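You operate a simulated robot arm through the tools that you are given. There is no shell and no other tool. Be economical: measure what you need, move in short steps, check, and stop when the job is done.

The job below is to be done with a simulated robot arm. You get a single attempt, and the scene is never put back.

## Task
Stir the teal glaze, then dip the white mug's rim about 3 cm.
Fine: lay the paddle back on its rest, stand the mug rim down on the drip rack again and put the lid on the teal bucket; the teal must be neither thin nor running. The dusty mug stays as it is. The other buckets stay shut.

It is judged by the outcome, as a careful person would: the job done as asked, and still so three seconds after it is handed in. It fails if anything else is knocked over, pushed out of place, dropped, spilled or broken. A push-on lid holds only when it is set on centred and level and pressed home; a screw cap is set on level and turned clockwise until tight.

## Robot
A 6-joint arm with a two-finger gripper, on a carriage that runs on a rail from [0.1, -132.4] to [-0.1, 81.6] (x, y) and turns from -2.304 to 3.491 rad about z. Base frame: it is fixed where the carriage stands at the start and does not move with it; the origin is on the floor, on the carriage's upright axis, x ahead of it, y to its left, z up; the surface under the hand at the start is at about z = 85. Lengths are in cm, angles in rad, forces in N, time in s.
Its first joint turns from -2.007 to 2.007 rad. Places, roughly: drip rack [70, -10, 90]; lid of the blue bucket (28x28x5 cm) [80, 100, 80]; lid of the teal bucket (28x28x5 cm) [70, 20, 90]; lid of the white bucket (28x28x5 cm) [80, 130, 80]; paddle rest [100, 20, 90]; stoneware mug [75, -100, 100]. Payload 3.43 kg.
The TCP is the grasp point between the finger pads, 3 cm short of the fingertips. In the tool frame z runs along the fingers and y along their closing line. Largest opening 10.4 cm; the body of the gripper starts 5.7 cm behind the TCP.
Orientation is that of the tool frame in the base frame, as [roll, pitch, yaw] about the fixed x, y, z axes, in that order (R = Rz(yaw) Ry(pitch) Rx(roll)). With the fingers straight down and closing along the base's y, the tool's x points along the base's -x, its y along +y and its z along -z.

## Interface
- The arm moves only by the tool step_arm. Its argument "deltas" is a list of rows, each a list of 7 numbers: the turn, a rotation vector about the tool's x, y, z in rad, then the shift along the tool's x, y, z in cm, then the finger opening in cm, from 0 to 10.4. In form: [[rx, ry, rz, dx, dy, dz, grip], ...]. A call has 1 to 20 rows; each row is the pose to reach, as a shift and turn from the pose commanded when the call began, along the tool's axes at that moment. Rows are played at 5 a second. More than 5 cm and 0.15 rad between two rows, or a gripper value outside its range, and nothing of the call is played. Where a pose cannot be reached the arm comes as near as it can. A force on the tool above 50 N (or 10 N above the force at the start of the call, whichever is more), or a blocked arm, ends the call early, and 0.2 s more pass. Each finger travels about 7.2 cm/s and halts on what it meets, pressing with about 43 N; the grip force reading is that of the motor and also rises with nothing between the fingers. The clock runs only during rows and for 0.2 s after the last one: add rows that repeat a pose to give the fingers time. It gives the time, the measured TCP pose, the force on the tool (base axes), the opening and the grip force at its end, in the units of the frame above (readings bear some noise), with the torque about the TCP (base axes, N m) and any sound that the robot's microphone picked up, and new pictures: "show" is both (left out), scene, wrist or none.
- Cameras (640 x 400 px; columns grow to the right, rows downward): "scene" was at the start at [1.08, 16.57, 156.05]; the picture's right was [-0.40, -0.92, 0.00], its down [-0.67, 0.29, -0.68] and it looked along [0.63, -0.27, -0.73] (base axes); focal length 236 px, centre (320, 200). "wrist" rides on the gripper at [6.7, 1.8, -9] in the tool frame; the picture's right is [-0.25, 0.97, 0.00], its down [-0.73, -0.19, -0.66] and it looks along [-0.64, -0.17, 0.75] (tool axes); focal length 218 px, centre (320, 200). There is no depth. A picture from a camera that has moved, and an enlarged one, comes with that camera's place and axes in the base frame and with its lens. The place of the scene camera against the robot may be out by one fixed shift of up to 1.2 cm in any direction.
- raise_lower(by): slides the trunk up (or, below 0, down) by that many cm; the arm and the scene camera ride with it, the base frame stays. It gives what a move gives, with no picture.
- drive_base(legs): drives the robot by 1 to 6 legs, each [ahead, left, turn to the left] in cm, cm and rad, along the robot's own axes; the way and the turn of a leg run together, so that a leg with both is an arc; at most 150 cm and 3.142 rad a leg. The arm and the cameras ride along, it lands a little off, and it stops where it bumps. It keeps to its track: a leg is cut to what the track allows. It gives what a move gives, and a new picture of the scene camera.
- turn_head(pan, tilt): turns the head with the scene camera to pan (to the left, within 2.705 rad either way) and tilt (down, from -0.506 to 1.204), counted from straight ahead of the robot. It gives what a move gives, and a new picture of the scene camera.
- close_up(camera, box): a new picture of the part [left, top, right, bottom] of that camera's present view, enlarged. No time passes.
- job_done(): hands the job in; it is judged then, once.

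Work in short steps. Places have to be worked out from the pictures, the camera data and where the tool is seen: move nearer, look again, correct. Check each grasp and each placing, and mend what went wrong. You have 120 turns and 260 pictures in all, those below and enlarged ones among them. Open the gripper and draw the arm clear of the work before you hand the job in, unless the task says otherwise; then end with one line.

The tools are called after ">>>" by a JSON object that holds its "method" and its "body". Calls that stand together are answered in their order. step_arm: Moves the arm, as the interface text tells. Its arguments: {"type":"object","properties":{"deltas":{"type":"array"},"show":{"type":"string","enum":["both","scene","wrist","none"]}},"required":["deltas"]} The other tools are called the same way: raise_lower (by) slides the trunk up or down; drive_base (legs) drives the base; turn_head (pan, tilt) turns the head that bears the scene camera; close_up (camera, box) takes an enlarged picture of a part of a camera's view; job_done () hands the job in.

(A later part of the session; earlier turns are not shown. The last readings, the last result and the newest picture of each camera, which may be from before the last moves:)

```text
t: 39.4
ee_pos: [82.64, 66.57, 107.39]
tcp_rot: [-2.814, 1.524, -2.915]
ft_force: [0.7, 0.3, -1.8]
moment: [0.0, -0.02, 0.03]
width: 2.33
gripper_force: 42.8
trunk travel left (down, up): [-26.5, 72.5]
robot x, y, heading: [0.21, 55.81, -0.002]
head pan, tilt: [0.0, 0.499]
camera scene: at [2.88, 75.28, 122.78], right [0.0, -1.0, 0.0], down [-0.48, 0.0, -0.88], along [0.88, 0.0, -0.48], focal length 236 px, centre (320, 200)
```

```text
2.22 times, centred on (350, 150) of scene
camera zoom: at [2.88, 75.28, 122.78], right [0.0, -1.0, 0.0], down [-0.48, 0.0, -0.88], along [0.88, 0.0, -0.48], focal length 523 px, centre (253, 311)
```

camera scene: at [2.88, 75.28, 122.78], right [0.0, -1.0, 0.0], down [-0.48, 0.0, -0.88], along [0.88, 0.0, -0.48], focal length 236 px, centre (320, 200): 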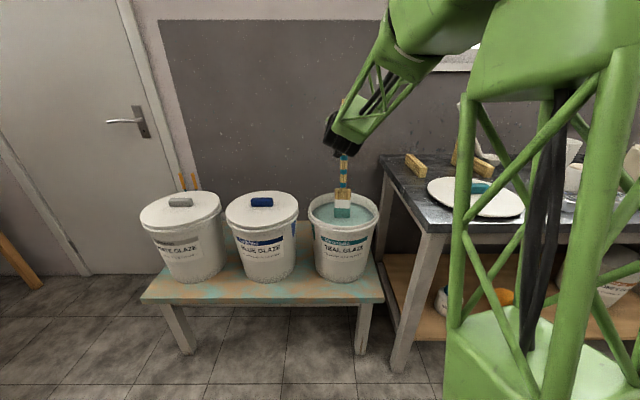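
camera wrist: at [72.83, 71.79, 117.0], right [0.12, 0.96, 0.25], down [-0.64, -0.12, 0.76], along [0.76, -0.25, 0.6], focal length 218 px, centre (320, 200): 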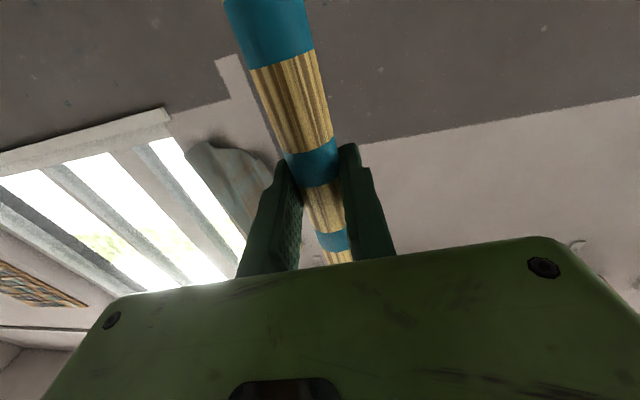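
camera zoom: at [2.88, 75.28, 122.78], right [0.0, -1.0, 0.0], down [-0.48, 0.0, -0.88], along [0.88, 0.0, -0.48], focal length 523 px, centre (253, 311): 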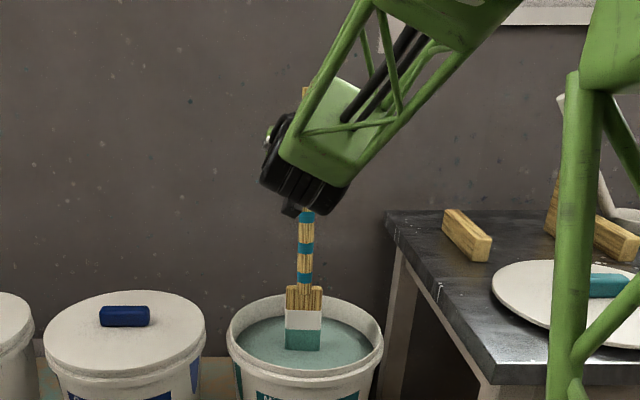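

Tip is at the surface and centred (bucket centre ≈[79.8, 66.3]). I shift 1 cm back and lower into the glaze.

>>> {"method": "step_arm", "body": {"deltas": [[0, 0, 0, 0, 0, -1.1, 0], [0, 0, 0, 0, 0, -1.1, 0]], "show": "none"}}

>>> {"method": "raise_lower", "body": {"by": -14}}

>>> {"method": "raise_lower", "body": {"by": -3}}

>>> {"method": "turn_head", "body": {"pan": 0.0, "tilt": 0.45}}

>>> {"method": "close_up", "body": {"camera": "scene", "box": [240, 60, 460, 240]}}

```text
t: 40.0
ee_pos: [81.56, 66.67, 107.42]
tcp_rot: [-2.814, 1.525, -2.914]
ft_force: [-0.1, 0.6, -2.2]
moment: [0.0, 0.01, 0.02]
width: 2.32
gripper_force: 43.5
trunk travel left (down, up): [-26.5, 72.5]
robot x, y, heading: [-0.26, 55.46, -0.001]
head pan, tilt: [0.0, 0.499]
```

```text
t: 41.7
ee_pos: [81.51, 66.6, 93.46]
tcp_rot: [-2.813, 1.525, -2.913]
ft_force: [-1.1, -0.3, -1.4]
moment: [0.06, 0.01, -0.03]
width: 2.33
gripper_force: 43.0
trunk travel left (down, up): [-12.5, 86.5]
robot x, y, heading: [0.0, 55.44, -0.002]
head pan, tilt: [0.0, 0.499]
```

```text
t: 42.4
ee_pos: [81.5, 66.62, 90.47]
tcp_rot: [-2.815, 1.525, -2.915]
ft_force: [-0.2, 0.1, -2.0]
moment: [0.03, 0.03, 0.01]
width: 2.34
gripper_force: 43.0
trunk travel left (down, up): [-9.5, 89.5]
robot x, y, heading: [-0.1, 55.74, 0.0]
head pan, tilt: [0.0, 0.499]
```

```text
t: 43.1
ee_pos: [81.56, 66.72, 90.53]
tcp_rot: [-2.815, 1.524, -2.913]
ft_force: [0.4, 0.8, -1.9]
moment: [0.02, 0.0, 0.01]
width: 2.34
gripper_force: 42.7
trunk travel left (down, up): [-9.5, 89.5]
robot x, y, heading: [0.02, 55.41, -0.003]
head pan, tilt: [0.0, 0.45]
camera scene: at [2.97, 75.28, 106.23], right [0.0, -1.0, 0.0], down [-0.44, 0.0, -0.9], along [0.9, 0.0, -0.44], focal length 236 px, centre (320, 200)
```

scene: 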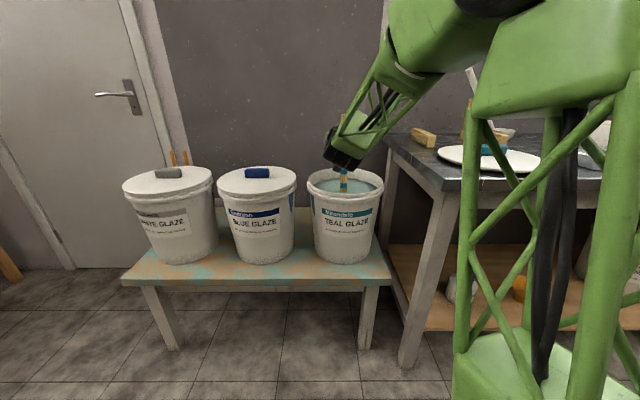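

```text
2.22 times, centred on (350, 150) of scene
camera zoom: at [2.97, 75.28, 106.23], right [0.0, -1.0, 0.0], down [-0.44, 0.0, -0.9], along [0.9, 0.0, -0.44], focal length 523 px, centre (253, 311)
```

zoom: 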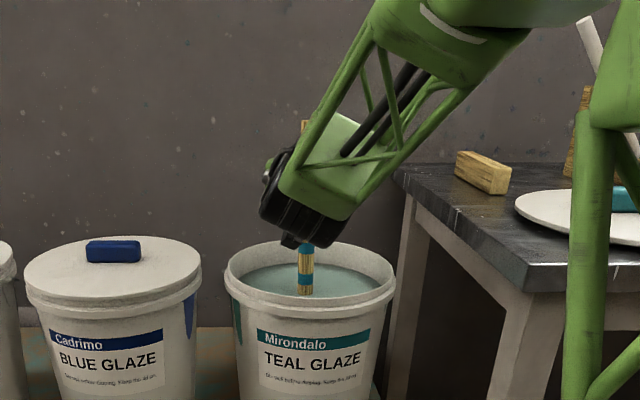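

Blade is deep in the glaze (tip ≈ z 55). I stir in circles of about 4 cm radius, ending at the centre.

>>> {"method": "step_arm", "body": {"deltas": [[0, 0, 0, 0, 2.1, 0, 0], [0, 0, 0, 0, 4.2, 0, 0], [0, 0, 0, 0, 3.64, 2.1, 0], [0, 0, 0, 0, 2.1, 3.64, 0], [0, 0, 0, 0, 0, 4.2, 0], [0, 0, 0, 0, -2.1, 3.64, 0], [0, 0, 0, 0, -3.64, 2.1, 0], [0, 0, 0, 0, -4.2, 0, 0], [0, 0, 0, 0, -3.64, -2.1, 0], [0, 0, 0, 0, -2.1, -3.64, 0], [0, 0, 0, 0, 0, -4.2, 0], [0, 0, 0, 0, 2.1, -3.64, 0], [0, 0, 0, 0, 3.64, -2.1, 0], [0, 0, 0, 0, 4.2, 0, 0], [0, 0, 0, 0, 3.64, 2.1, 0], [0, 0, 0, 0, 2.1, 3.64, 0], [0, 0, 0, 0, 0, 4.2, 0], [0, 0, 0, 0, -2.1, 3.64, 0], [0, 0, 0, 0, -1, 1.8, 0], [0, 0, 0, 0, 0, 0, 0]]}}

>>> {"method": "close_up", "body": {"camera": "scene", "box": [280, 110, 420, 210]}}

```text
t: 47.3
ee_pos: [81.56, 66.66, 90.33]
tcp_rot: [-2.813, 1.522, -2.914]
ft_force: [0.4, -0.3, -2.1]
moment: [-0.03, -0.03, -0.02]
width: 2.3
gripper_force: 43.0
trunk travel left (down, up): [-9.5, 89.5]
robot x, y, heading: [0.34, 55.36, -0.001]
head pan, tilt: [0.0, 0.45]
camera scene: at [2.99, 75.28, 106.23], right [0.0, -1.0, 0.0], down [-0.44, 0.0, -0.9], along [0.9, 0.0, -0.44], focal length 236 px, centre (320, 200)
camera wrist: at [72.59, 69.25, 84.07], right [0.11, 0.97, 0.24], down [-0.64, -0.12, 0.76], along [0.76, -0.23, 0.6], focal length 218 px, centre (320, 200)
```

scene: 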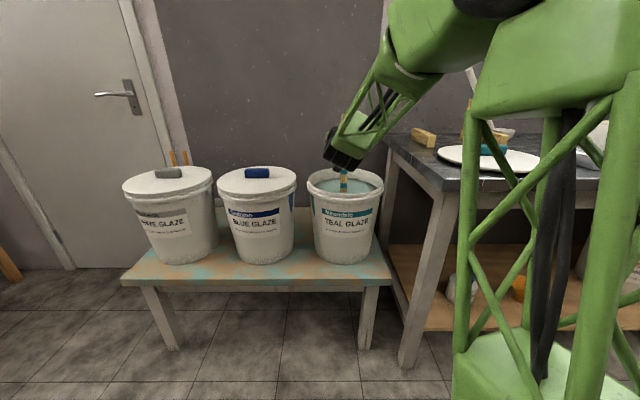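
wrist: 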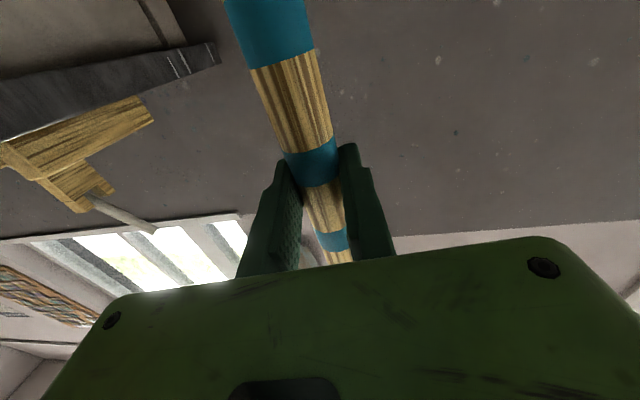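

```text
4.00 times, centred on (350, 160) of scene
camera zoom: at [2.99, 75.28, 106.23], right [0.0, -1.0, 0.0], down [-0.44, 0.0, -0.9], along [0.9, 0.0, -0.44], focal length 942 px, centre (200, 360)
```

zoom: 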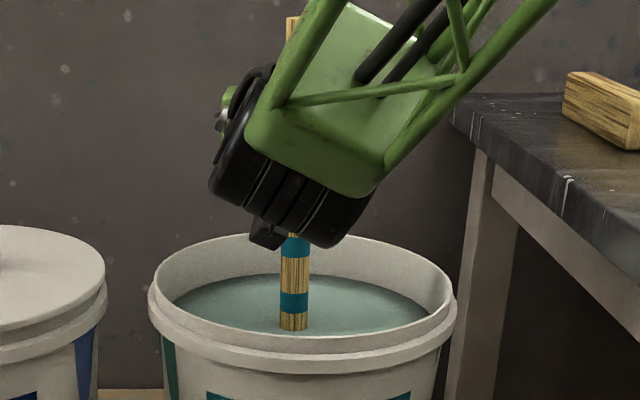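

No unwanted contact. I go 1.5 cm deeper and continue several more loops.

>>> {"method": "raise_lower", "body": {"by": -1.5}}

>>> {"method": "step_arm", "body": {"deltas": [[0, 0, 0, 0, 2.2, 0, 0], [0, 0, 0, 0, 4.4, 0, 0], [0, 0, 0, 0, 3.1, 3.1, 0], [0, 0, 0, 0, 0, 4.4, 0], [0, 0, 0, 0, -3.1, 3.1, 0], [0, 0, 0, 0, -4.4, 0, 0], [0, 0, 0, 0, -3.1, -3.1, 0], [0, 0, 0, 0, 0, -4.4, 0], [0, 0, 0, 0, 3.1, -3.1, 0], [0, 0, 0, 0, 4.4, 0, 0], [0, 0, 0, 0, 3.1, 3.1, 0], [0, 0, 0, 0, 0, 4.4, 0], [0, 0, 0, 0, -3.1, 3.1, 0], [0, 0, 0, 0, -4.4, 0, 0], [0, 0, 0, 0, -3.1, -3.1, 0], [0, 0, 0, 0, 0, -4.4, 0], [0, 0, 0, 0, 3.1, -3.1, 0], [0, 0, 0, 0, 4.4, 0, 0], [0, 0, 0, 0, 2.2, 0, 0], [0, 0, 0, 0, 0, 0, 0]], "show": "none"}}

>>> {"method": "step_arm", "body": {"deltas": [[0, 0, 0, 0, 2.2, 0, 0], [0, 0, 0, 0, 4.4, 0, 0], [0, 0, 0, 0, 3.1, 3.1, 0], [0, 0, 0, 0, 0, 4.4, 0], [0, 0, 0, 0, -3.1, 3.1, 0], [0, 0, 0, 0, -4.4, 0, 0], [0, 0, 0, 0, -3.1, -3.1, 0], [0, 0, 0, 0, 0, -4.4, 0], [0, 0, 0, 0, 3.1, -3.1, 0], [0, 0, 0, 0, 4.4, 0, 0], [0, 0, 0, 0, 3.1, 3.1, 0], [0, 0, 0, 0, 0, 4.4, 0], [0, 0, 0, 0, -3.1, 3.1, 0], [0, 0, 0, 0, -4.4, 0, 0], [0, 0, 0, 0, -3.1, -3.1, 0], [0, 0, 0, 0, 0, -4.4, 0], [0, 0, 0, 0, 3.1, -3.1, 0], [0, 0, 0, 0, 4.4, 0, 0], [0, 0, 0, 0, 2.2, 0, 0], [0, 0, 0, 0, 0, 0, 0]], "show": "none"}}

>>> {"method": "close_up", "body": {"camera": "scene", "box": [280, 110, 420, 210]}}

```text
t: 47.9
ee_pos: [81.61, 66.65, 89.03]
tcp_rot: [-2.814, 1.523, -2.913]
ft_force: [0.4, -0.6, -1.8]
moment: [0.02, 0.0, 0.02]
width: 2.36
gripper_force: 43.3
trunk travel left (down, up): [-8.0, 91.0]
robot x, y, heading: [-0.25, 55.63, -0.003]
head pan, tilt: [0.0, 0.45]
```

```text
t: 52.1
ee_pos: [81.72, 66.59, 89.17]
tcp_rot: [-2.807, 1.523, -2.905]
ft_force: [-0.4, 0.1, -2.2]
moment: [0.0, -0.04, 0.01]
width: 2.33
gripper_force: 42.9
trunk travel left (down, up): [-8.0, 91.0]
robot x, y, heading: [-0.37, 55.47, 0.001]
head pan, tilt: [0.0, 0.45]
```

```text
t: 56.3
ee_pos: [81.59, 66.55, 89.0]
tcp_rot: [-2.805, 1.525, -2.904]
ft_force: [0.8, 0.2, -2.3]
moment: [0.03, 0.0, 0.01]
width: 2.36
gripper_force: 43.3
trunk travel left (down, up): [-8.0, 91.0]
robot x, y, heading: [0.03, 55.54, 0.001]
head pan, tilt: [0.0, 0.45]
```

```text
4.00 times, centred on (350, 160) of scene
camera zoom: at [2.98, 75.29, 104.81], right [0.0, -1.0, 0.0], down [-0.44, 0.0, -0.9], along [0.9, 0.0, -0.44], focal length 942 px, centre (200, 360)
```

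zoom: 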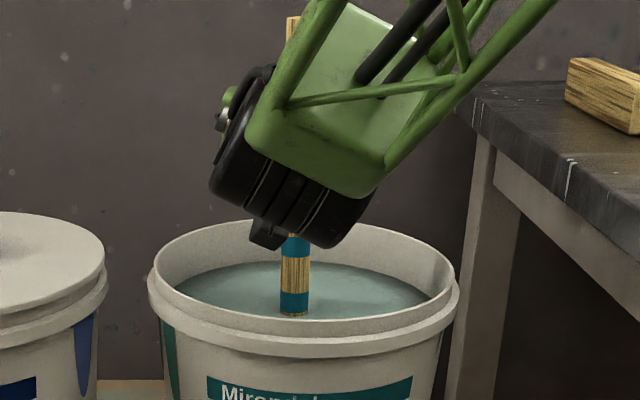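

Glaze colour is hard to judge in this light; I stir more thoroughly, mixing in vertical lift, over three more rounds.

>>> {"method": "step_arm", "body": {"deltas": [[0, 0, 0, 0, 2.2, 0, 0], [0, 0, 0, 0, 4.4, 0, 0], [0, 0, 0, -1, 3.1, 3.3, 0], [0, 0, 0, -2, 0, 4.8, 0], [0, 0, 0, -3, -3.1, 3.3, 0], [0, 0, 0, -4, -4.4, 0, 0], [0, 0, 0, -3, -3.1, -3.3, 0], [0, 0, 0, -2, 0, -4.8, 0], [0, 0, 0, -1, 3.1, -3.3, 0], [0, 0, 0, 0, 4.4, 0, 0], [0, 0, 0, 0, 3.1, 3.3, 0], [0, 0, 0, 0, 0, 4.8, 0], [0, 0, 0, 0, -3.1, 3.3, 0], [0, 0, 0, 0, -4.4, 0, 0], [0, 0, 0, 0, -3.1, -3.3, 0], [0, 0, 0, 0, 0, -4.8, 0], [0, 0, 0, 0, 3.1, -3.3, 0], [0, 0, 0, 0, 4.4, 0, 0], [0, 0, 0, 0, 2.2, 0, 0], [0, 0, 0, 0, 0, 0, 0]], "show": "none"}}

>>> {"method": "step_arm", "body": {"deltas": [[0, 0, 0, 0, 2.2, 0, 0], [0, 0, 0, 0, 4.4, 0, 0], [0, 0, 0, 0, 3.1, 3.3, 0], [0, 0, 0, 0, 0, 4.8, 0], [0, 0, 0, 0, -3.1, 3.3, 0], [0, 0, 0, 0, -4.4, 0, 0], [0, 0, 0, 0, -3.1, -3.3, 0], [0, 0, 0, 0, 0, -4.8, 0], [0, 0, 0, 0, 3.1, -3.3, 0], [0, 0, 0, 0, 4.4, 0, 0], [0, 0, 0, 0, 3.1, 3.3, 0], [0, 0, 0, 0, 0, 4.8, 0], [0, 0, 0, 0, -3.1, 3.3, 0], [0, 0, 0, 0, -4.4, 0, 0], [0, 0, 0, 0, -3.1, -3.3, 0], [0, 0, 0, 0, 0, -4.8, 0], [0, 0, 0, 0, 3.1, -3.3, 0], [0, 0, 0, 0, 4.4, 0, 0], [0, 0, 0, 0, 2.2, 0, 0], [0, 0, 0, 0, 0, 0, 0]], "show": "none"}}

>>> {"method": "step_arm", "body": {"deltas": [[0, 0, 0, 0, 2.2, 0, 0], [0, 0, 0, 0, 4.4, 0, 0], [0, 0, 0, -1, 3.1, 3.3, 0], [0, 0, 0, -2, 0, 4.8, 0], [0, 0, 0, -3, -3.1, 3.3, 0], [0, 0, 0, -4, -4.4, 0, 0], [0, 0, 0, -3, -3.1, -3.3, 0], [0, 0, 0, -2, 0, -4.8, 0], [0, 0, 0, -1, 3.1, -3.3, 0], [0, 0, 0, 0, 4.4, 0, 0], [0, 0, 0, 0, 3.1, 3.3, 0], [0, 0, 0, 0, 0, 4.8, 0], [0, 0, 0, 0, -3.1, 3.3, 0], [0, 0, 0, 0, -4.4, 0, 0], [0, 0, 0, 0, -3.1, -3.3, 0], [0, 0, 0, 0, 0, -4.8, 0], [0, 0, 0, 0, 3.1, -3.3, 0], [0, 0, 0, 0, 4.4, 0, 0], [0, 0, 0, 0, 2.2, 0, 0], [0, 0, 0, 0, 0, 0, 0]], "show": "none"}}

>>> {"method": "raise_lower", "body": {"by": 18}}

>>> {"method": "close_up", "body": {"camera": "scene", "box": [240, 100, 440, 280]}}

```text
t: 60.5
ee_pos: [81.53, 66.73, 89.18]
tcp_rot: [-2.806, 1.524, -2.907]
ft_force: [0.2, -0.4, -1.9]
moment: [0.0, -0.04, 0.01]
width: 2.35
gripper_force: 43.2
trunk travel left (down, up): [-8.0, 91.0]
robot x, y, heading: [-0.03, 55.53, 0.0]
head pan, tilt: [0.0, 0.45]
```

```text
t: 64.7
ee_pos: [81.75, 66.6, 88.89]
tcp_rot: [-2.807, 1.523, -2.907]
ft_force: [-0.2, -0.1, -1.6]
moment: [0.0, -0.03, -0.02]
width: 2.34
gripper_force: 42.7
trunk travel left (down, up): [-8.0, 91.0]
robot x, y, heading: [-0.06, 55.56, -0.004]
head pan, tilt: [0.0, 0.45]
```

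```text
t: 68.9
ee_pos: [81.38, 66.74, 88.94]
tcp_rot: [-2.806, 1.523, -2.905]
ft_force: [0.1, 0.2, -2.2]
moment: [0.03, 0.05, -0.01]
width: 2.33
gripper_force: 43.3
trunk travel left (down, up): [-8.0, 91.0]
robot x, y, heading: [-0.24, 55.5, -0.002]
head pan, tilt: [0.0, 0.45]
```

```text
t: 70.9
ee_pos: [81.52, 66.67, 106.96]
tcp_rot: [-2.813, 1.525, -2.914]
ft_force: [0.0, 0.4, -0.8]
moment: [0.0, -0.02, 0.0]
width: 2.32
gripper_force: 43.0
trunk travel left (down, up): [-26.0, 73.0]
robot x, y, heading: [0.02, 55.78, -0.005]
head pan, tilt: [0.0, 0.45]
```

```text
2.22 times, centred on (340, 190) of scene
camera zoom: at [2.97, 75.28, 122.73], right [0.0, -1.0, 0.0], down [-0.44, 0.0, -0.9], along [0.9, 0.0, -0.44], focal length 523 px, centre (276, 222)
```

zoom: 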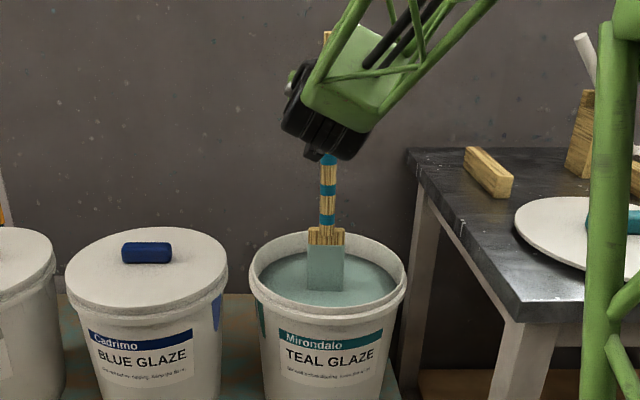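

The blade is evenly coated and the glaze looks uniform. I raise it clear of the surface to drain over the bucket, and read the label's fine print.

>>> {"method": "raise_lower", "body": {"by": 3.5}}

>>> {"method": "close_up", "body": {"camera": "scene", "box": [325, 225, 395, 280]}}

>>> {"method": "step_arm", "body": {"deltas": [[0, 0, 0, 0, 0, 0, 0], [0, 0, 0, 0, 0, 0, 0], [0, 0, 0, 0, 0, 0, 0], [0, 0, 0, 0, 0, 0, 0], [0, 0, 0, 0, 0, 0, 0], [0, 0, 0, 0, 0, 0, 0], [0, 0, 0, 0, 0, 0, 0], [0, 0, 0, 0, 0, 0, 0], [0, 0, 0, 0, 0, 0, 0], [0, 0, 0, 0, 0, 0, 0], [0, 0, 0, 0, 0, 0, 0], [0, 0, 0, 0, 0, 0, 0], [0, 0, 0, 0, 0, 0, 0], [0, 0, 0, 0, 0, 0, 0], [0, 0, 0, 0, 0, 0, 0], [0, 0, 0, 0, 0, 0, 0], [0, 0, 0, 0, 0, 0, 0], [0, 0, 0, 0, 0, 0, 0], [0, 0, 0, 0, 0, 0, 0], [0, 0, 0, 0, 0, 0, 0]], "show": "scene"}}

>>> {"method": "close_up", "body": {"camera": "scene", "box": [280, 130, 420, 250]}}

```text
t: 71.7
ee_pos: [81.39, 66.55, 110.37]
tcp_rot: [-2.813, 1.523, -2.912]
ft_force: [0.1, 0.7, -1.6]
moment: [0.01, 0.0, 0.04]
width: 2.35
gripper_force: 42.7
trunk travel left (down, up): [-29.5, 69.5]
robot x, y, heading: [0.08, 55.6, -0.001]
head pan, tilt: [0.0, 0.45]
```

```text
7.27 times, centred on (360, 252) of scene
camera zoom: at [2.97, 75.29, 126.23], right [0.0, -1.0, 0.0], down [-0.44, 0.0, -0.9], along [0.9, 0.0, -0.44], focal length 1712 px, centre (29, -182)
```

zoom: 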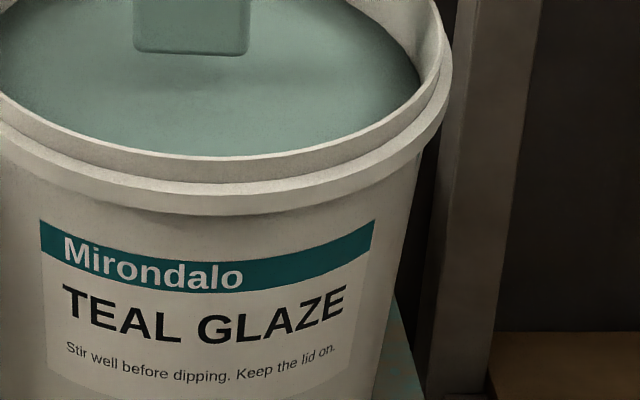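

```text
t: 75.9
ee_pos: [81.32, 66.56, 110.41]
tcp_rot: [-2.813, 1.522, -2.913]
ft_force: [0.6, 0.4, -1.8]
moment: [0.04, 0.02, -0.04]
width: 2.33
gripper_force: 43.2
trunk travel left (down, up): [-29.5, 69.5]
robot x, y, heading: [0.18, 55.53, -0.001]
head pan, tilt: [0.0, 0.45]
camera scene: at [2.97, 75.28, 126.23], right [0.0, -1.0, 0.0], down [-0.44, 0.0, -0.9], along [0.9, 0.0, -0.44], focal length 236 px, centre (320, 200)
```

scene: 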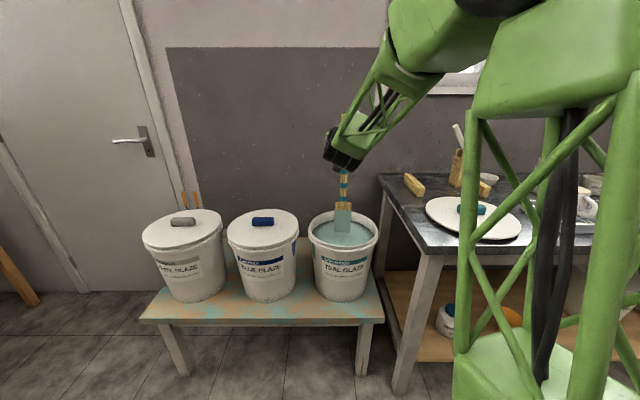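

```text
3.33 times, centred on (350, 190) of scene
camera zoom: at [2.97, 75.28, 126.23], right [0.0, -1.0, 0.0], down [-0.44, 0.0, -0.9], along [0.9, 0.0, -0.44], focal length 785 px, centre (220, 233)
```

zoom: 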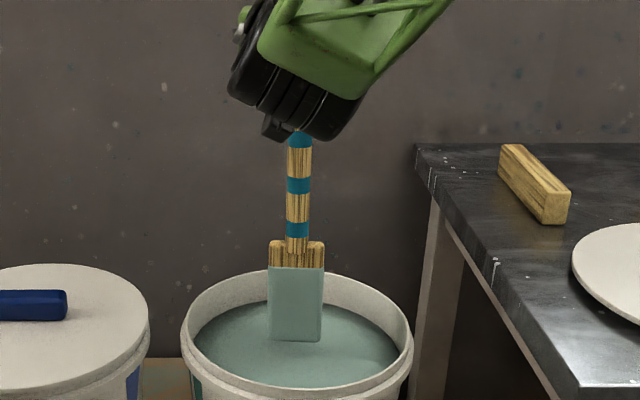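

No drips; label says only "Stir well before dipping. Keep the lid on." I raise the trunk back and swing the paddle to level again.

>>> {"method": "raise_lower", "body": {"by": 29.5}}

>>> {"method": "step_arm", "body": {"deltas": [[0.0806, 0.0806, 0.0806, 0, 0, 0, 0], [0.1612, 0.1612, 0.1612, 0, 0, 0, 0], [0.2418, 0.2418, 0.2418, 0, 0, 0, 0], [0.3224, 0.3224, 0.3224, 0, 0, 0, 0], [0.403, 0.403, 0.403, 0, 0, 0, 0], [0.4837, 0.4837, 0.4837, 0, 0, 0, 0], [0.5643, 0.5643, 0.5643, 0, 0, 0, 0], [0.6449, 0.6449, 0.6449, 0, 0, 0, 0], [0.7255, 0.7255, 0.7255, 0, 0, 0, 0], [0.8061, 0.8061, 0.8061, 0, 0, 0, 0], [0.8867, 0.8867, 0.8867, 0, 0, 0, 0], [0.9673, 0.9673, 0.9673, 0, 0, 0, 0], [1.0479, 1.0479, 1.0479, 0, 0, 0, 0], [1.1285, 1.1285, 1.1285, 0, 0, 0, 0], [1.2092, 1.2092, 1.2092, 0, 0, 0, 0], [1.2092, 1.2092, 1.2092, 0, 0, 0, 0]]}}

```text
t: 78.8
ee_pos: [81.39, 66.69, 139.88]
tcp_rot: [-2.813, 1.524, -2.913]
ft_force: [-1.1, -0.1, -1.5]
moment: [-0.01, 0.0, 0.02]
width: 2.33
gripper_force: 43.2
trunk travel left (down, up): [-59.0, 40.0]
robot x, y, heading: [-0.31, 55.73, -0.004]
head pan, tilt: [0.0, 0.45]
```

```text
t: 82.2
ee_pos: [81.53, 66.65, 139.93]
tcp_rot: [-3.095, 0.014, 1.471]
ft_force: [0.3, 0.7, -2.3]
moment: [-0.26, 0.05, -0.01]
width: 2.34
gripper_force: 42.6
trunk travel left (down, up): [-59.0, 40.0]
robot x, y, heading: [0.04, 55.61, 0.005]
head pan, tilt: [0.0, 0.45]
camera scene: at [2.99, 75.28, 155.73], right [0.0, -1.0, 0.0], down [-0.44, 0.0, -0.9], along [0.9, 0.0, -0.44], focal length 236 px, centre (320, 200)
camera wrist: at [84.33, 73.28, 148.67], right [0.94, -0.35, -0.04], down [-0.23, -0.7, 0.68], along [-0.26, -0.62, -0.74], focal length 218 px, centre (320, 200)
```

scene: 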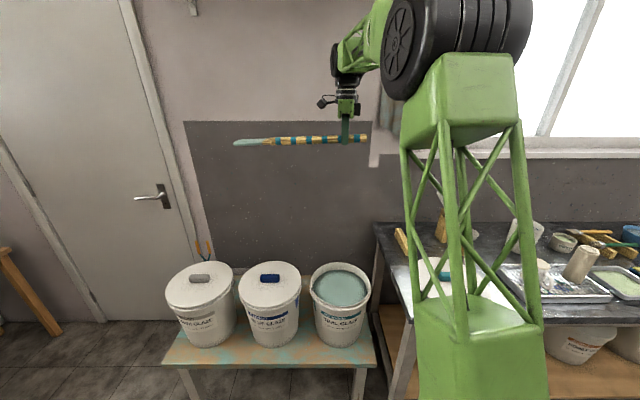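
wrist: 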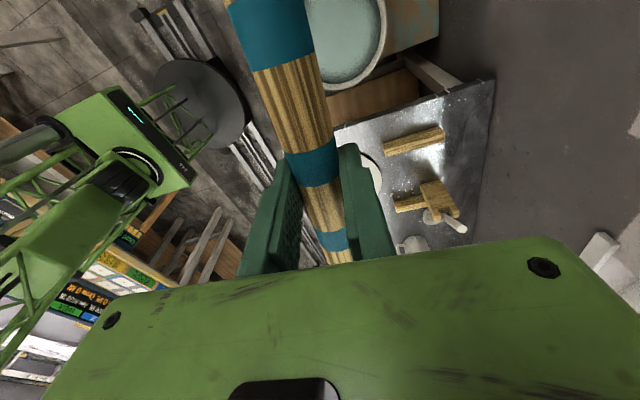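

Level again, with small orientation errors which I correct. Then I drive back to the bench.

>>> {"method": "step_arm", "body": {"deltas": [[-0.024, 0.007, -0.05, 0, 0, 0, 0], [-0.047, 0.014, -0.1, 0, 0, 0, 0], [-0.047, 0.014, -0.1, 0, 0, 0, 0]], "show": "none"}}

>>> {"method": "drive_base", "body": {"legs": [[0, -58, 0]]}}

>>> {"method": "turn_head", "body": {"pan": 0.1, "tilt": 0.6}}

```text
t: 83.0
ee_pos: [81.39, 66.6, 139.95]
tcp_rot: [3.14, -0.002, 1.572]
ft_force: [0.3, 0.8, -1.1]
moment: [-0.25, -0.02, 0.0]
width: 2.33
gripper_force: 43.3
trunk travel left (down, up): [-59.0, 40.0]
robot x, y, heading: [-0.24, 55.41, -0.002]
head pan, tilt: [0.0, 0.45]
```

```text
t: 86.5
ee_pos: [81.57, 7.44, 139.92]
tcp_rot: [3.139, 0.001, 1.564]
ft_force: [-0.1, -1.0, -0.7]
moment: [-0.26, -0.02, -0.01]
width: 2.33
gripper_force: 43.2
trunk travel left (down, up): [-59.0, 40.0]
robot x, y, heading: [-0.16, -3.22, -0.015]
head pan, tilt: [0.0, 0.45]
camera scene: at [3.14, 16.6, 155.73], right [-0.01, -1.0, 0.0], down [-0.44, 0.0, -0.9], along [0.9, -0.01, -0.44], focal length 236 px, centre (320, 200)
```

scene: 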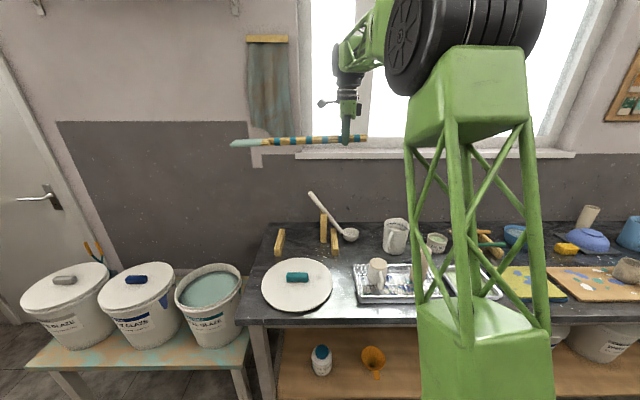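

```text
t: 87.2
ee_pos: [81.51, 7.44, 139.89]
tcp_rot: [3.138, 0.0, 1.564]
ft_force: [-0.6, 0.1, -2.2]
moment: [-0.26, 0.03, 0.01]
width: 2.31
gripper_force: 43.3
trunk travel left (down, up): [-59.0, 40.0]
robot x, y, heading: [-0.21, -3.09, -0.009]
head pan, tilt: [0.099, 0.6]
camera scene: at [2.75, 17.48, 154.38], right [0.09, -1.0, 0.0], down [-0.56, -0.05, -0.83], along [0.82, 0.07, -0.56], focal length 236 px, centre (320, 200)
```

scene: 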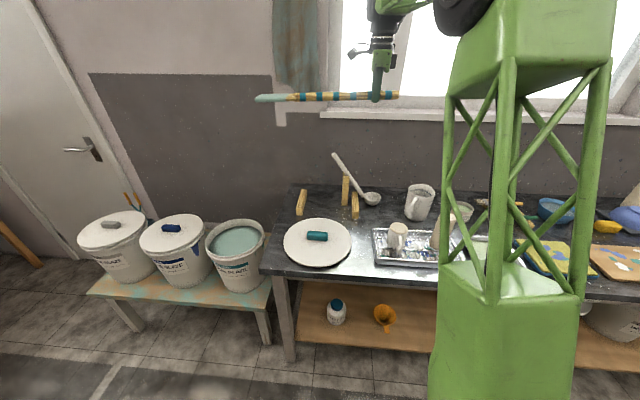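

Now I move above the rest at the recorded grasp x, y, coming down to z≈100.

>>> {"method": "step_arm", "body": {"deltas": [[0, 0, -0.007, -0.5, 1.5, 3, 0], [0, 0, -0.007, -1, 3, 6, 0], [0, 0, -0.007, -1.5, 4.5, 10, 0], [0, 0, -0.007, -2, 6, 14, 0], [0, 0, -0.007, -2.5, 7.5, 18, 0], [0, 0, -0.007, -3, 9, 22, 0], [0, 0, -0.007, -3, 10.5, 26, 0], [0, 0, -0.007, -3, 10.6, 30, 0], [0, 0, -0.007, -3, 10.6, 33, 0], [0, 0, -0.007, -3, 10.6, 36, 0], [0, 0, -0.007, -3, 10.6, 40, 0], [0, 0, -0.007, -3, 10.6, 40, 0]]}}

>>> {"method": "close_up", "body": {"camera": "scene", "box": [270, 130, 430, 230]}}

```text
t: 89.8
ee_pos: [92.12, 4.28, 99.65]
tcp_rot: [3.141, 0.0, 1.57]
ft_force: [0.6, 0.3, -1.6]
moment: [-0.29, -0.01, 0.02]
width: 2.34
gripper_force: 43.1
trunk travel left (down, up): [-59.0, 40.0]
robot x, y, heading: [-0.07, -3.57, -0.011]
head pan, tilt: [0.099, 0.6]
camera scene: at [2.82, 17.49, 154.37], right [0.09, -1.0, 0.0], down [-0.56, -0.05, -0.82], along [0.82, 0.07, -0.57], focal length 236 px, centre (320, 200)
camera wrist: at [93.92, 10.96, 108.65], right [0.97, -0.25, 0.0], down [-0.19, -0.73, 0.66], along [-0.17, -0.64, -0.75], focal length 218 px, centre (320, 200)
```

scene: 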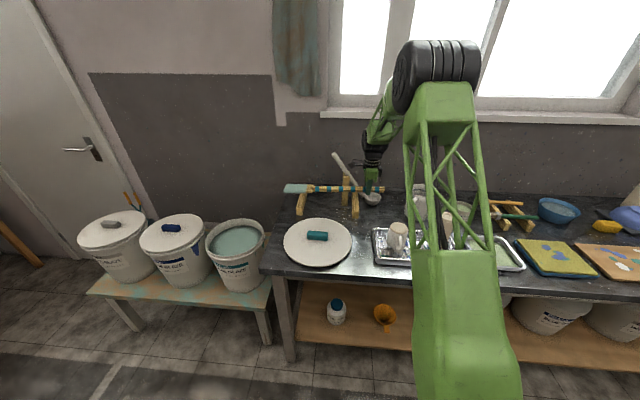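
wrist: 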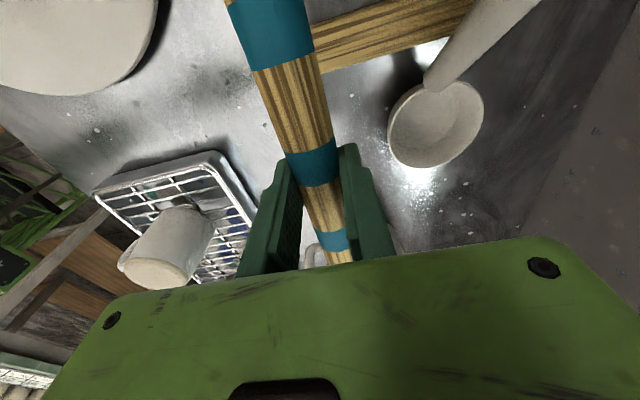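

```text
4.00 times, centred on (350, 180) of scene
camera zoom: at [2.82, 17.49, 154.37], right [0.09, -1.0, 0.0], down [-0.56, -0.05, -0.82], along [0.82, 0.07, -0.57], focal length 942 px, centre (200, 280)
```

zoom: 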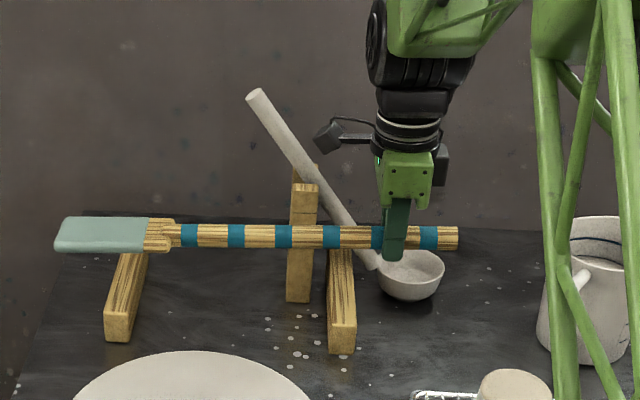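

Paddle is aligned above its rest. I lower to the recorded height and release.

>>> {"method": "step_arm", "body": {"deltas": [[0, 0, 0, 0.15, 0, 2, 0], [0, 0, 0, 0.15, 0, 4, 0], [0, 0, 0, 0.15, 0, 6, 0], [0, 0, 0, 0.15, 0, 7.2, 0], [0, 0, 0, 0.15, 0, 7.7, 0], [0, 0, 0, 0.15, 0, 8.05, 0], [0, 0, 0, 0.15, 0, 8.05, 0]], "show": "none"}}

>>> {"method": "close_up", "body": {"camera": "scene", "box": [270, 130, 430, 230]}}

```text
t: 91.4
ee_pos: [92.21, 4.57, 91.85]
tcp_rot: [3.138, -0.002, 1.573]
ft_force: [-0.6, -0.7, 2.4]
moment: [0.97, 0.05, -0.05]
width: 2.33
gripper_force: 42.5
trunk travel left (down, up): [-59.0, 40.0]
robot x, y, heading: [0.25, -3.13, -0.014]
head pan, tilt: [0.099, 0.6]
```

```text
4.00 times, centred on (350, 180) of scene
camera zoom: at [2.73, 17.46, 154.38], right [0.09, -1.0, 0.0], down [-0.56, -0.05, -0.83], along [0.82, 0.07, -0.56], focal length 942 px, centre (200, 280)
```

zoom: 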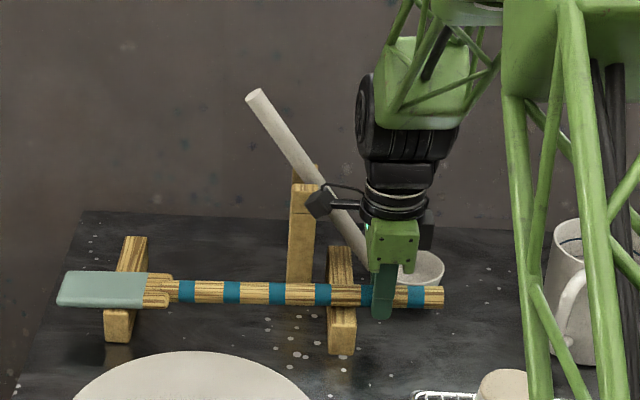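

Contact felt on the rest; both supports carry it. I open and lift off.

>>> {"method": "step_arm", "body": {"deltas": [[0, 0, 0, 0, 0, 0, 2.8], [0, 0, 0, 0, 0, 0, 5], [0, 0, 0, 0, 0, 0, 5], [0, 0, 0, 0, 0, -3, 5], [0, 0, 0, 0, 0, -7, 5], [0, 0, 0, 0, 0, -11, 5], [0, 0, 0, 0, 0, -15, 5], [0, 0, 0, 0, 0, -15, 5]], "show": "wrist"}}

>>> {"method": "close_up", "body": {"camera": "scene", "box": [270, 130, 430, 230]}}

```text
t: 93.2
ee_pos: [91.97, 4.51, 106.8]
tcp_rot: [3.141, 0.0, 1.571]
ft_force: [-0.2, -1.1, -0.4]
moment: [-0.01, -0.01, 0.01]
width: 5.01
gripper_force: 0.0
trunk travel left (down, up): [-59.0, 40.0]
robot x, y, heading: [-0.18, -2.74, -0.011]
head pan, tilt: [0.099, 0.6]
camera wrist: at [93.72, 11.25, 115.72], right [0.97, -0.25, 0.0], down [-0.19, -0.73, 0.66], along [-0.16, -0.64, -0.75], focal length 218 px, centre (320, 200)
```

wrist: 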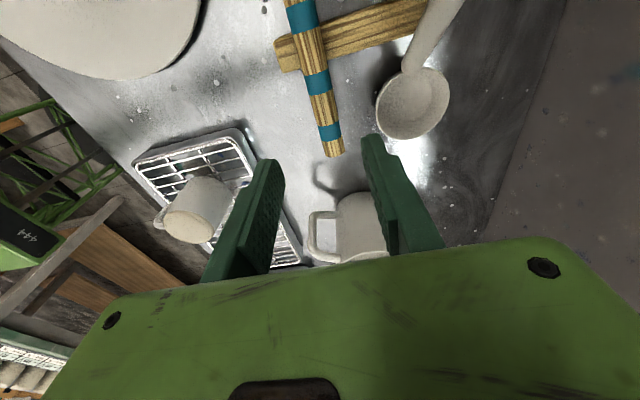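

```text
4.00 times, centred on (350, 180) of scene
camera zoom: at [2.69, 17.48, 154.38], right [0.09, -1.0, 0.0], down [-0.56, -0.05, -0.83], along [0.82, 0.07, -0.56], focal length 942 px, centre (200, 280)
```

zoom: 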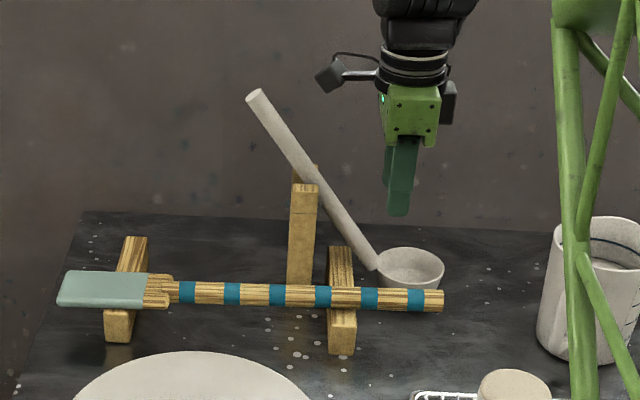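

Paddle is back on its rest. Now I turn the gripper back and move over the drip rack to study the white mug.

>>> {"method": "step_arm", "body": {"deltas": [[0, 0, -0.131, -1.2, -2, -0.5, 10.4], [0, 0, -0.262, -2.4, -4, -1, 10.4], [0, 0, -0.393, -3.6, -6, -1.5, 10.4], [0, 0, -0.524, -4.8, -8, -2, 10.4], [0, 0, -0.654, -6, -10, -2.5, 10.4], [0, 0, -0.785, -7.2, -12, -3, 10.4], [0, 0, -0.916, -8.4, -14, -3.5, 10.4], [0, 0, -1.047, -9.6, -16, -4, 10.4], [0, 0, -1.178, -10.8, -18, -4.5, 10.4], [0, 0, -1.309, -12, -20, -5, 10.4], [0, 0, -1.44, -13, -22, -6, 10.4], [0, 0, -1.571, -14, -24, -7, 10.4], [0, 0, -1.571, -14, -24, -7, 10.4]], "show": "wrist"}}

>>> {"method": "turn_head", "body": {"pan": 0.1, "tilt": 0.85}}

>>> {"method": "close_up", "body": {"camera": "scene", "box": [340, 100, 520, 250]}}

```text
t: 96.0
ee_pos: [68.03, -9.51, 114.07]
tcp_rot: [-3.141, 0.002, -3.139]
ft_force: [0.2, 0.3, -0.5]
moment: [0.0, -0.04, -0.02]
width: 10.38
gripper_force: 0.1
trunk travel left (down, up): [-59.0, 40.0]
robot x, y, heading: [-0.1, -2.98, -0.012]
head pan, tilt: [0.099, 0.6]
camera wrist: at [61.33, -7.71, 122.96], right [0.25, 0.97, 0.0], down [0.73, -0.19, 0.66], along [0.64, -0.16, -0.75], focal length 218 px, centre (320, 200)
```

wrist: 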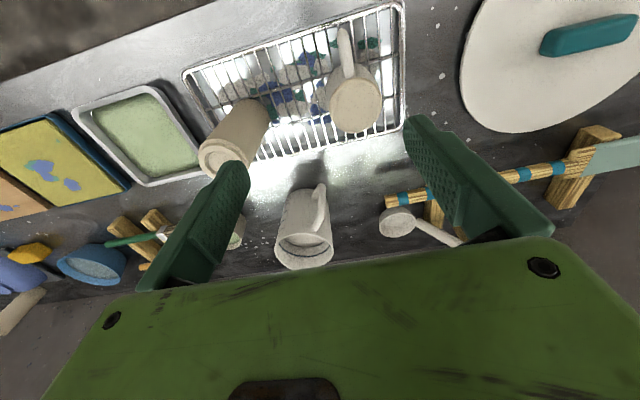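

```text
t: 96.8
ee_pos: [68.15, -9.37, 114.0]
tcp_rot: [3.141, 0.001, 3.141]
ft_force: [-0.3, 0.7, -0.1]
moment: [0.02, 0.03, 0.05]
width: 10.39
gripper_force: 0.1
trunk travel left (down, up): [-59.0, 40.0]
robot x, y, heading: [0.22, -2.96, -0.006]
head pan, tilt: [0.099, 0.85]
camera scene: at [1.73, 17.39, 152.29], right [0.09, -1.0, 0.0], down [-0.75, -0.07, -0.66], along [0.66, 0.06, -0.75], focal length 236 px, centre (320, 200)
```

scene: 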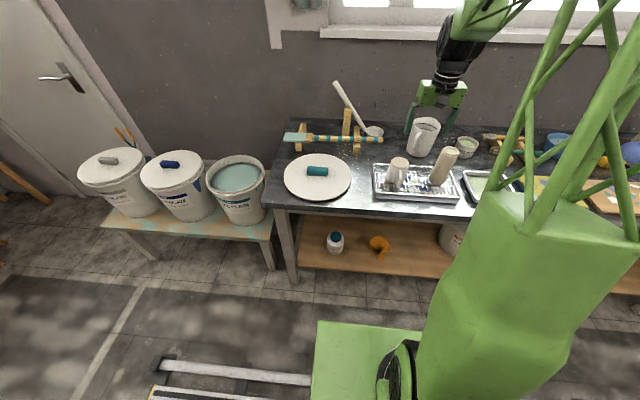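

```text
2.67 times, centred on (430, 175) of scene
camera zoom: at [1.73, 17.39, 152.29], right [0.09, -1.0, 0.0], down [-0.75, -0.07, -0.66], along [0.66, 0.06, -0.75], focal length 628 px, centre (27, 267)
```

zoom: 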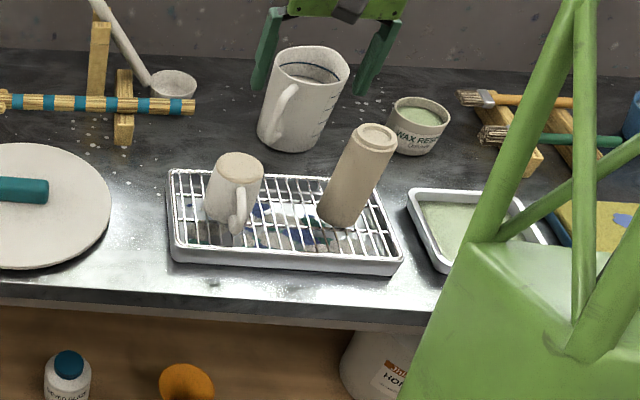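

The mug's foot is estimated at [70, -5.7, 97.8], handle toward the robot (−x), so the fingers close along y nicely. I descend to just above it and re-check.

>>> {"method": "step_arm", "body": {"deltas": [[0, 0, 0, -1, 1.9, 3, 10.4], [0, 0, 0, -1.9, 3.7, 6, 10.4], [0, 0, 0, -1.9, 3.7, 9, 10.4], [0, 0, 0, -1.9, 3.7, 9, 10.4]], "show": "wrist"}}

>>> {"method": "close_up", "body": {"camera": "scene", "box": [360, 120, 460, 220]}}

```text
t: 97.8
ee_pos: [70.08, -5.74, 104.98]
tcp_rot: [-3.141, 0.003, 3.14]
ft_force: [-0.1, 0.2, 0.9]
moment: [-0.02, 0.03, -0.04]
width: 10.39
gripper_force: 0.0
trunk travel left (down, up): [-59.0, 40.0]
robot x, y, heading: [0.33, -3.02, -0.002]
head pan, tilt: [0.099, 0.85]
camera wrist: at [63.44, -3.93, 113.93], right [0.25, 0.97, 0.0], down [0.73, -0.19, 0.66], along [0.64, -0.17, -0.75], focal length 218 px, centre (320, 200)
```

wrist: 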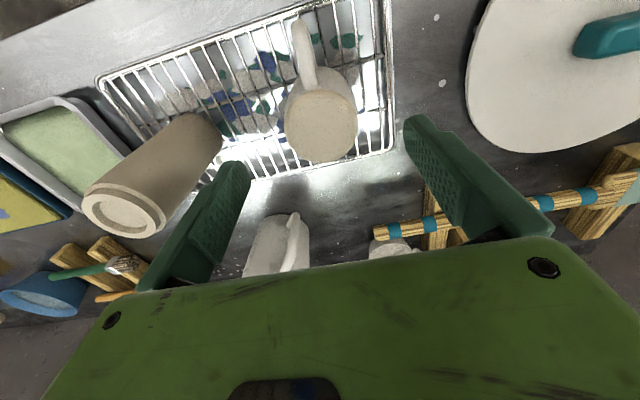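

```text
4.00 times, centred on (410, 170) of scene
camera zoom: at [1.76, 17.39, 152.29], right [0.09, -1.0, 0.0], down [-0.75, -0.07, -0.66], along [0.66, 0.06, -0.75], focal length 942 px, centre (-40, 320)
```

zoom: 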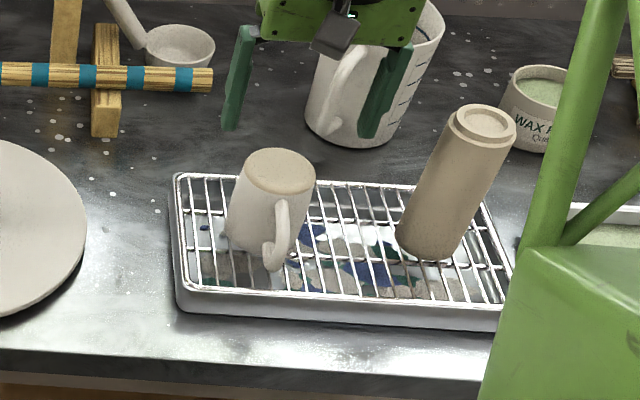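

Foot at ≈[70.5, -5.7, 96.8], rim on the rack at ≈88.3 (height ≈8.5). I go down to TCP z≈95 (fingertips ≈3.7 above rim) and close gently.

>>> {"method": "step_arm", "body": {"deltas": [[0, 0, 0, -0.4, 0, 3, 10.4], [0, 0, 0, -0.4, 0, 6, 10.4], [0, 0, 0, -0.4, 0, 8.5, 10.4], [0, 0, 0, -0.4, 0, 10, 10.4], [0, 0, 0, -0.4, 0, 10, 9.6]]}}

>>> {"method": "close_up", "body": {"camera": "scene", "box": [360, 120, 460, 220]}}

```text
t: 99.0
ee_pos: [70.43, -5.71, 94.9]
tcp_rot: [3.141, 0.001, -3.141]
ft_force: [0.2, -0.1, -1.1]
moment: [0.0, -0.01, -0.01]
width: 9.59
gripper_force: 0.0
trunk travel left (down, up): [-59.0, 40.0]
robot x, y, heading: [0.26, -2.94, -0.009]
head pan, tilt: [0.099, 0.85]
camera scene: at [1.75, 17.39, 152.29], right [0.09, -1.0, 0.0], down [-0.75, -0.07, -0.66], along [0.66, 0.06, -0.75], focal length 236 px, centre (320, 200)
camera wrist: at [63.71, -4.02, 103.79], right [0.25, 0.97, 0.0], down [0.73, -0.19, 0.66], along [0.64, -0.17, -0.75], focal length 218 px, centre (320, 200)
```

scene: 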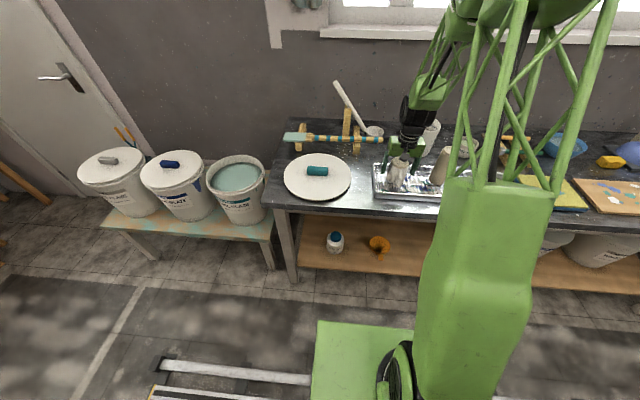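
wrist: 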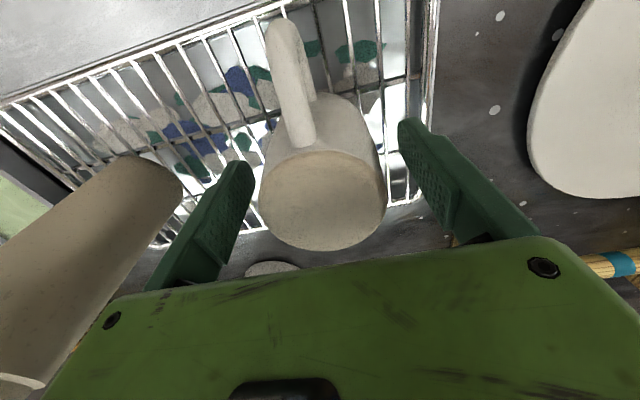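

```text
4.00 times, centred on (410, 170) of scene
camera zoom: at [1.75, 17.39, 152.29], right [0.09, -1.0, 0.0], down [-0.75, -0.07, -0.66], along [0.66, 0.06, -0.75], focal length 942 px, centre (-40, 320)
```

zoom: 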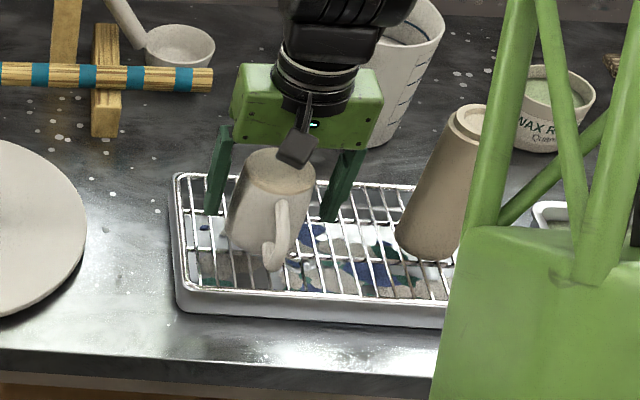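

Well centred. I close on the mug.

>>> {"method": "step_arm", "body": {"deltas": [[0, 0, 0, 0.3, 0, 0, 8.6], [0, 0, 0, 0.3, 0, 0, 7.8], [0, 0, 0, 0.3, 0, 0, 7.0], [0, 0, 0, 0.3, 0, 0, 6.2], [0, 0, 0, 0.3, 0, 0, 5.4], [0, 0, 0, 0.3, 0, 0, 4.5], [0, 0, 0, 0.3, 0, 0, 4], [0, 0, 0, 0.3, 0, 0, 4]], "show": "wrist"}}

>>> {"method": "step_arm", "body": {"deltas": [[0, 0, 0, 0, 0, -0.2, 3], [0, 0, 0, 0, 0, -0.5, 3], [0, 0, 0, 0, 0, -1, 3], [0, 0, 0, 0, 0, -1.5, 3], [0, 0, 0, 0, 0, -2, 3], [0, 0, 0, 0, 0, -2, 3]], "show": "wrist"}}

>>> {"method": "close_up", "body": {"camera": "scene", "box": [360, 120, 460, 220]}}

```text
t: 100.8
ee_pos: [70.07, -5.79, 94.87]
tcp_rot: [3.141, 0.003, 3.14]
ft_force: [0.3, 0.6, -0.1]
moment: [0.02, 0.0, 0.04]
width: 6.63
gripper_force: 43.0
trunk travel left (down, up): [-59.0, 40.0]
robot x, y, heading: [0.02, -2.79, -0.01]
head pan, tilt: [0.099, 0.85]
camera wrist: at [63.42, -4.0, 103.79], right [0.25, 0.97, 0.0], down [0.73, -0.19, 0.66], along [0.64, -0.17, -0.75], focal length 218 px, centre (320, 200)
```

wrist: 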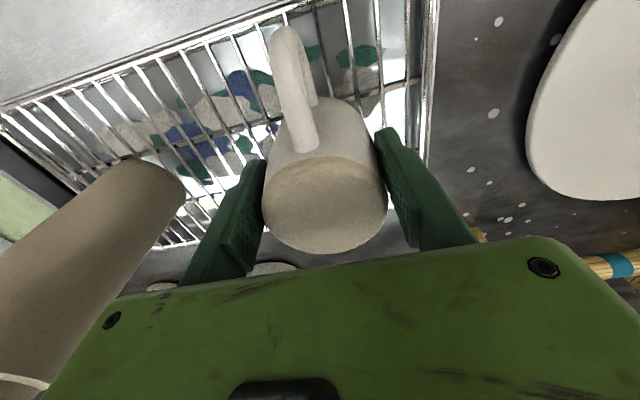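

```text
t: 102.2
ee_pos: [70.13, -5.82, 96.95]
tcp_rot: [-3.141, 0.002, 3.14]
ft_force: [-0.2, -0.7, -2.2]
moment: [0.0, -0.04, 0.02]
width: 6.66
gripper_force: 43.1
trunk travel left (down, up): [-59.0, 40.0]
robot x, y, heading: [0.01, -2.86, -0.006]
head pan, tilt: [0.099, 0.85]
camera wrist: at [63.47, -4.01, 105.8], right [0.25, 0.97, 0.0], down [0.73, -0.19, 0.66], along [0.64, -0.17, -0.75], focal length 218 px, centre (320, 200)
```

wrist: 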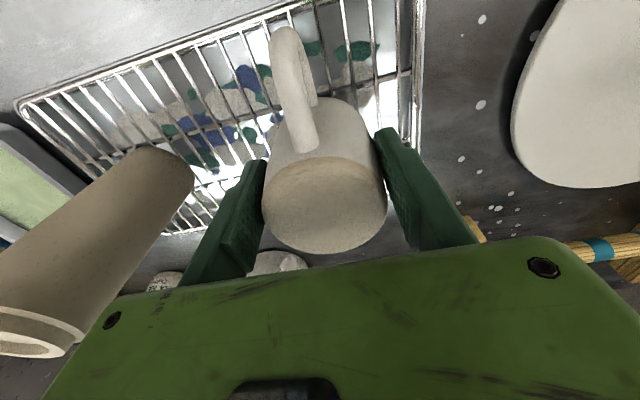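

```text
4.00 times, centred on (410, 170) of scene
camera zoom: at [1.73, 17.39, 152.29], right [0.09, -1.0, 0.0], down [-0.75, -0.07, -0.66], along [0.66, 0.06, -0.75], focal length 942 px, centre (-40, 320)
```

zoom: 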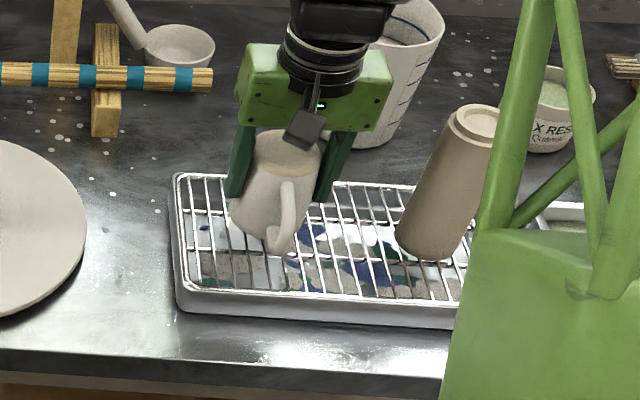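

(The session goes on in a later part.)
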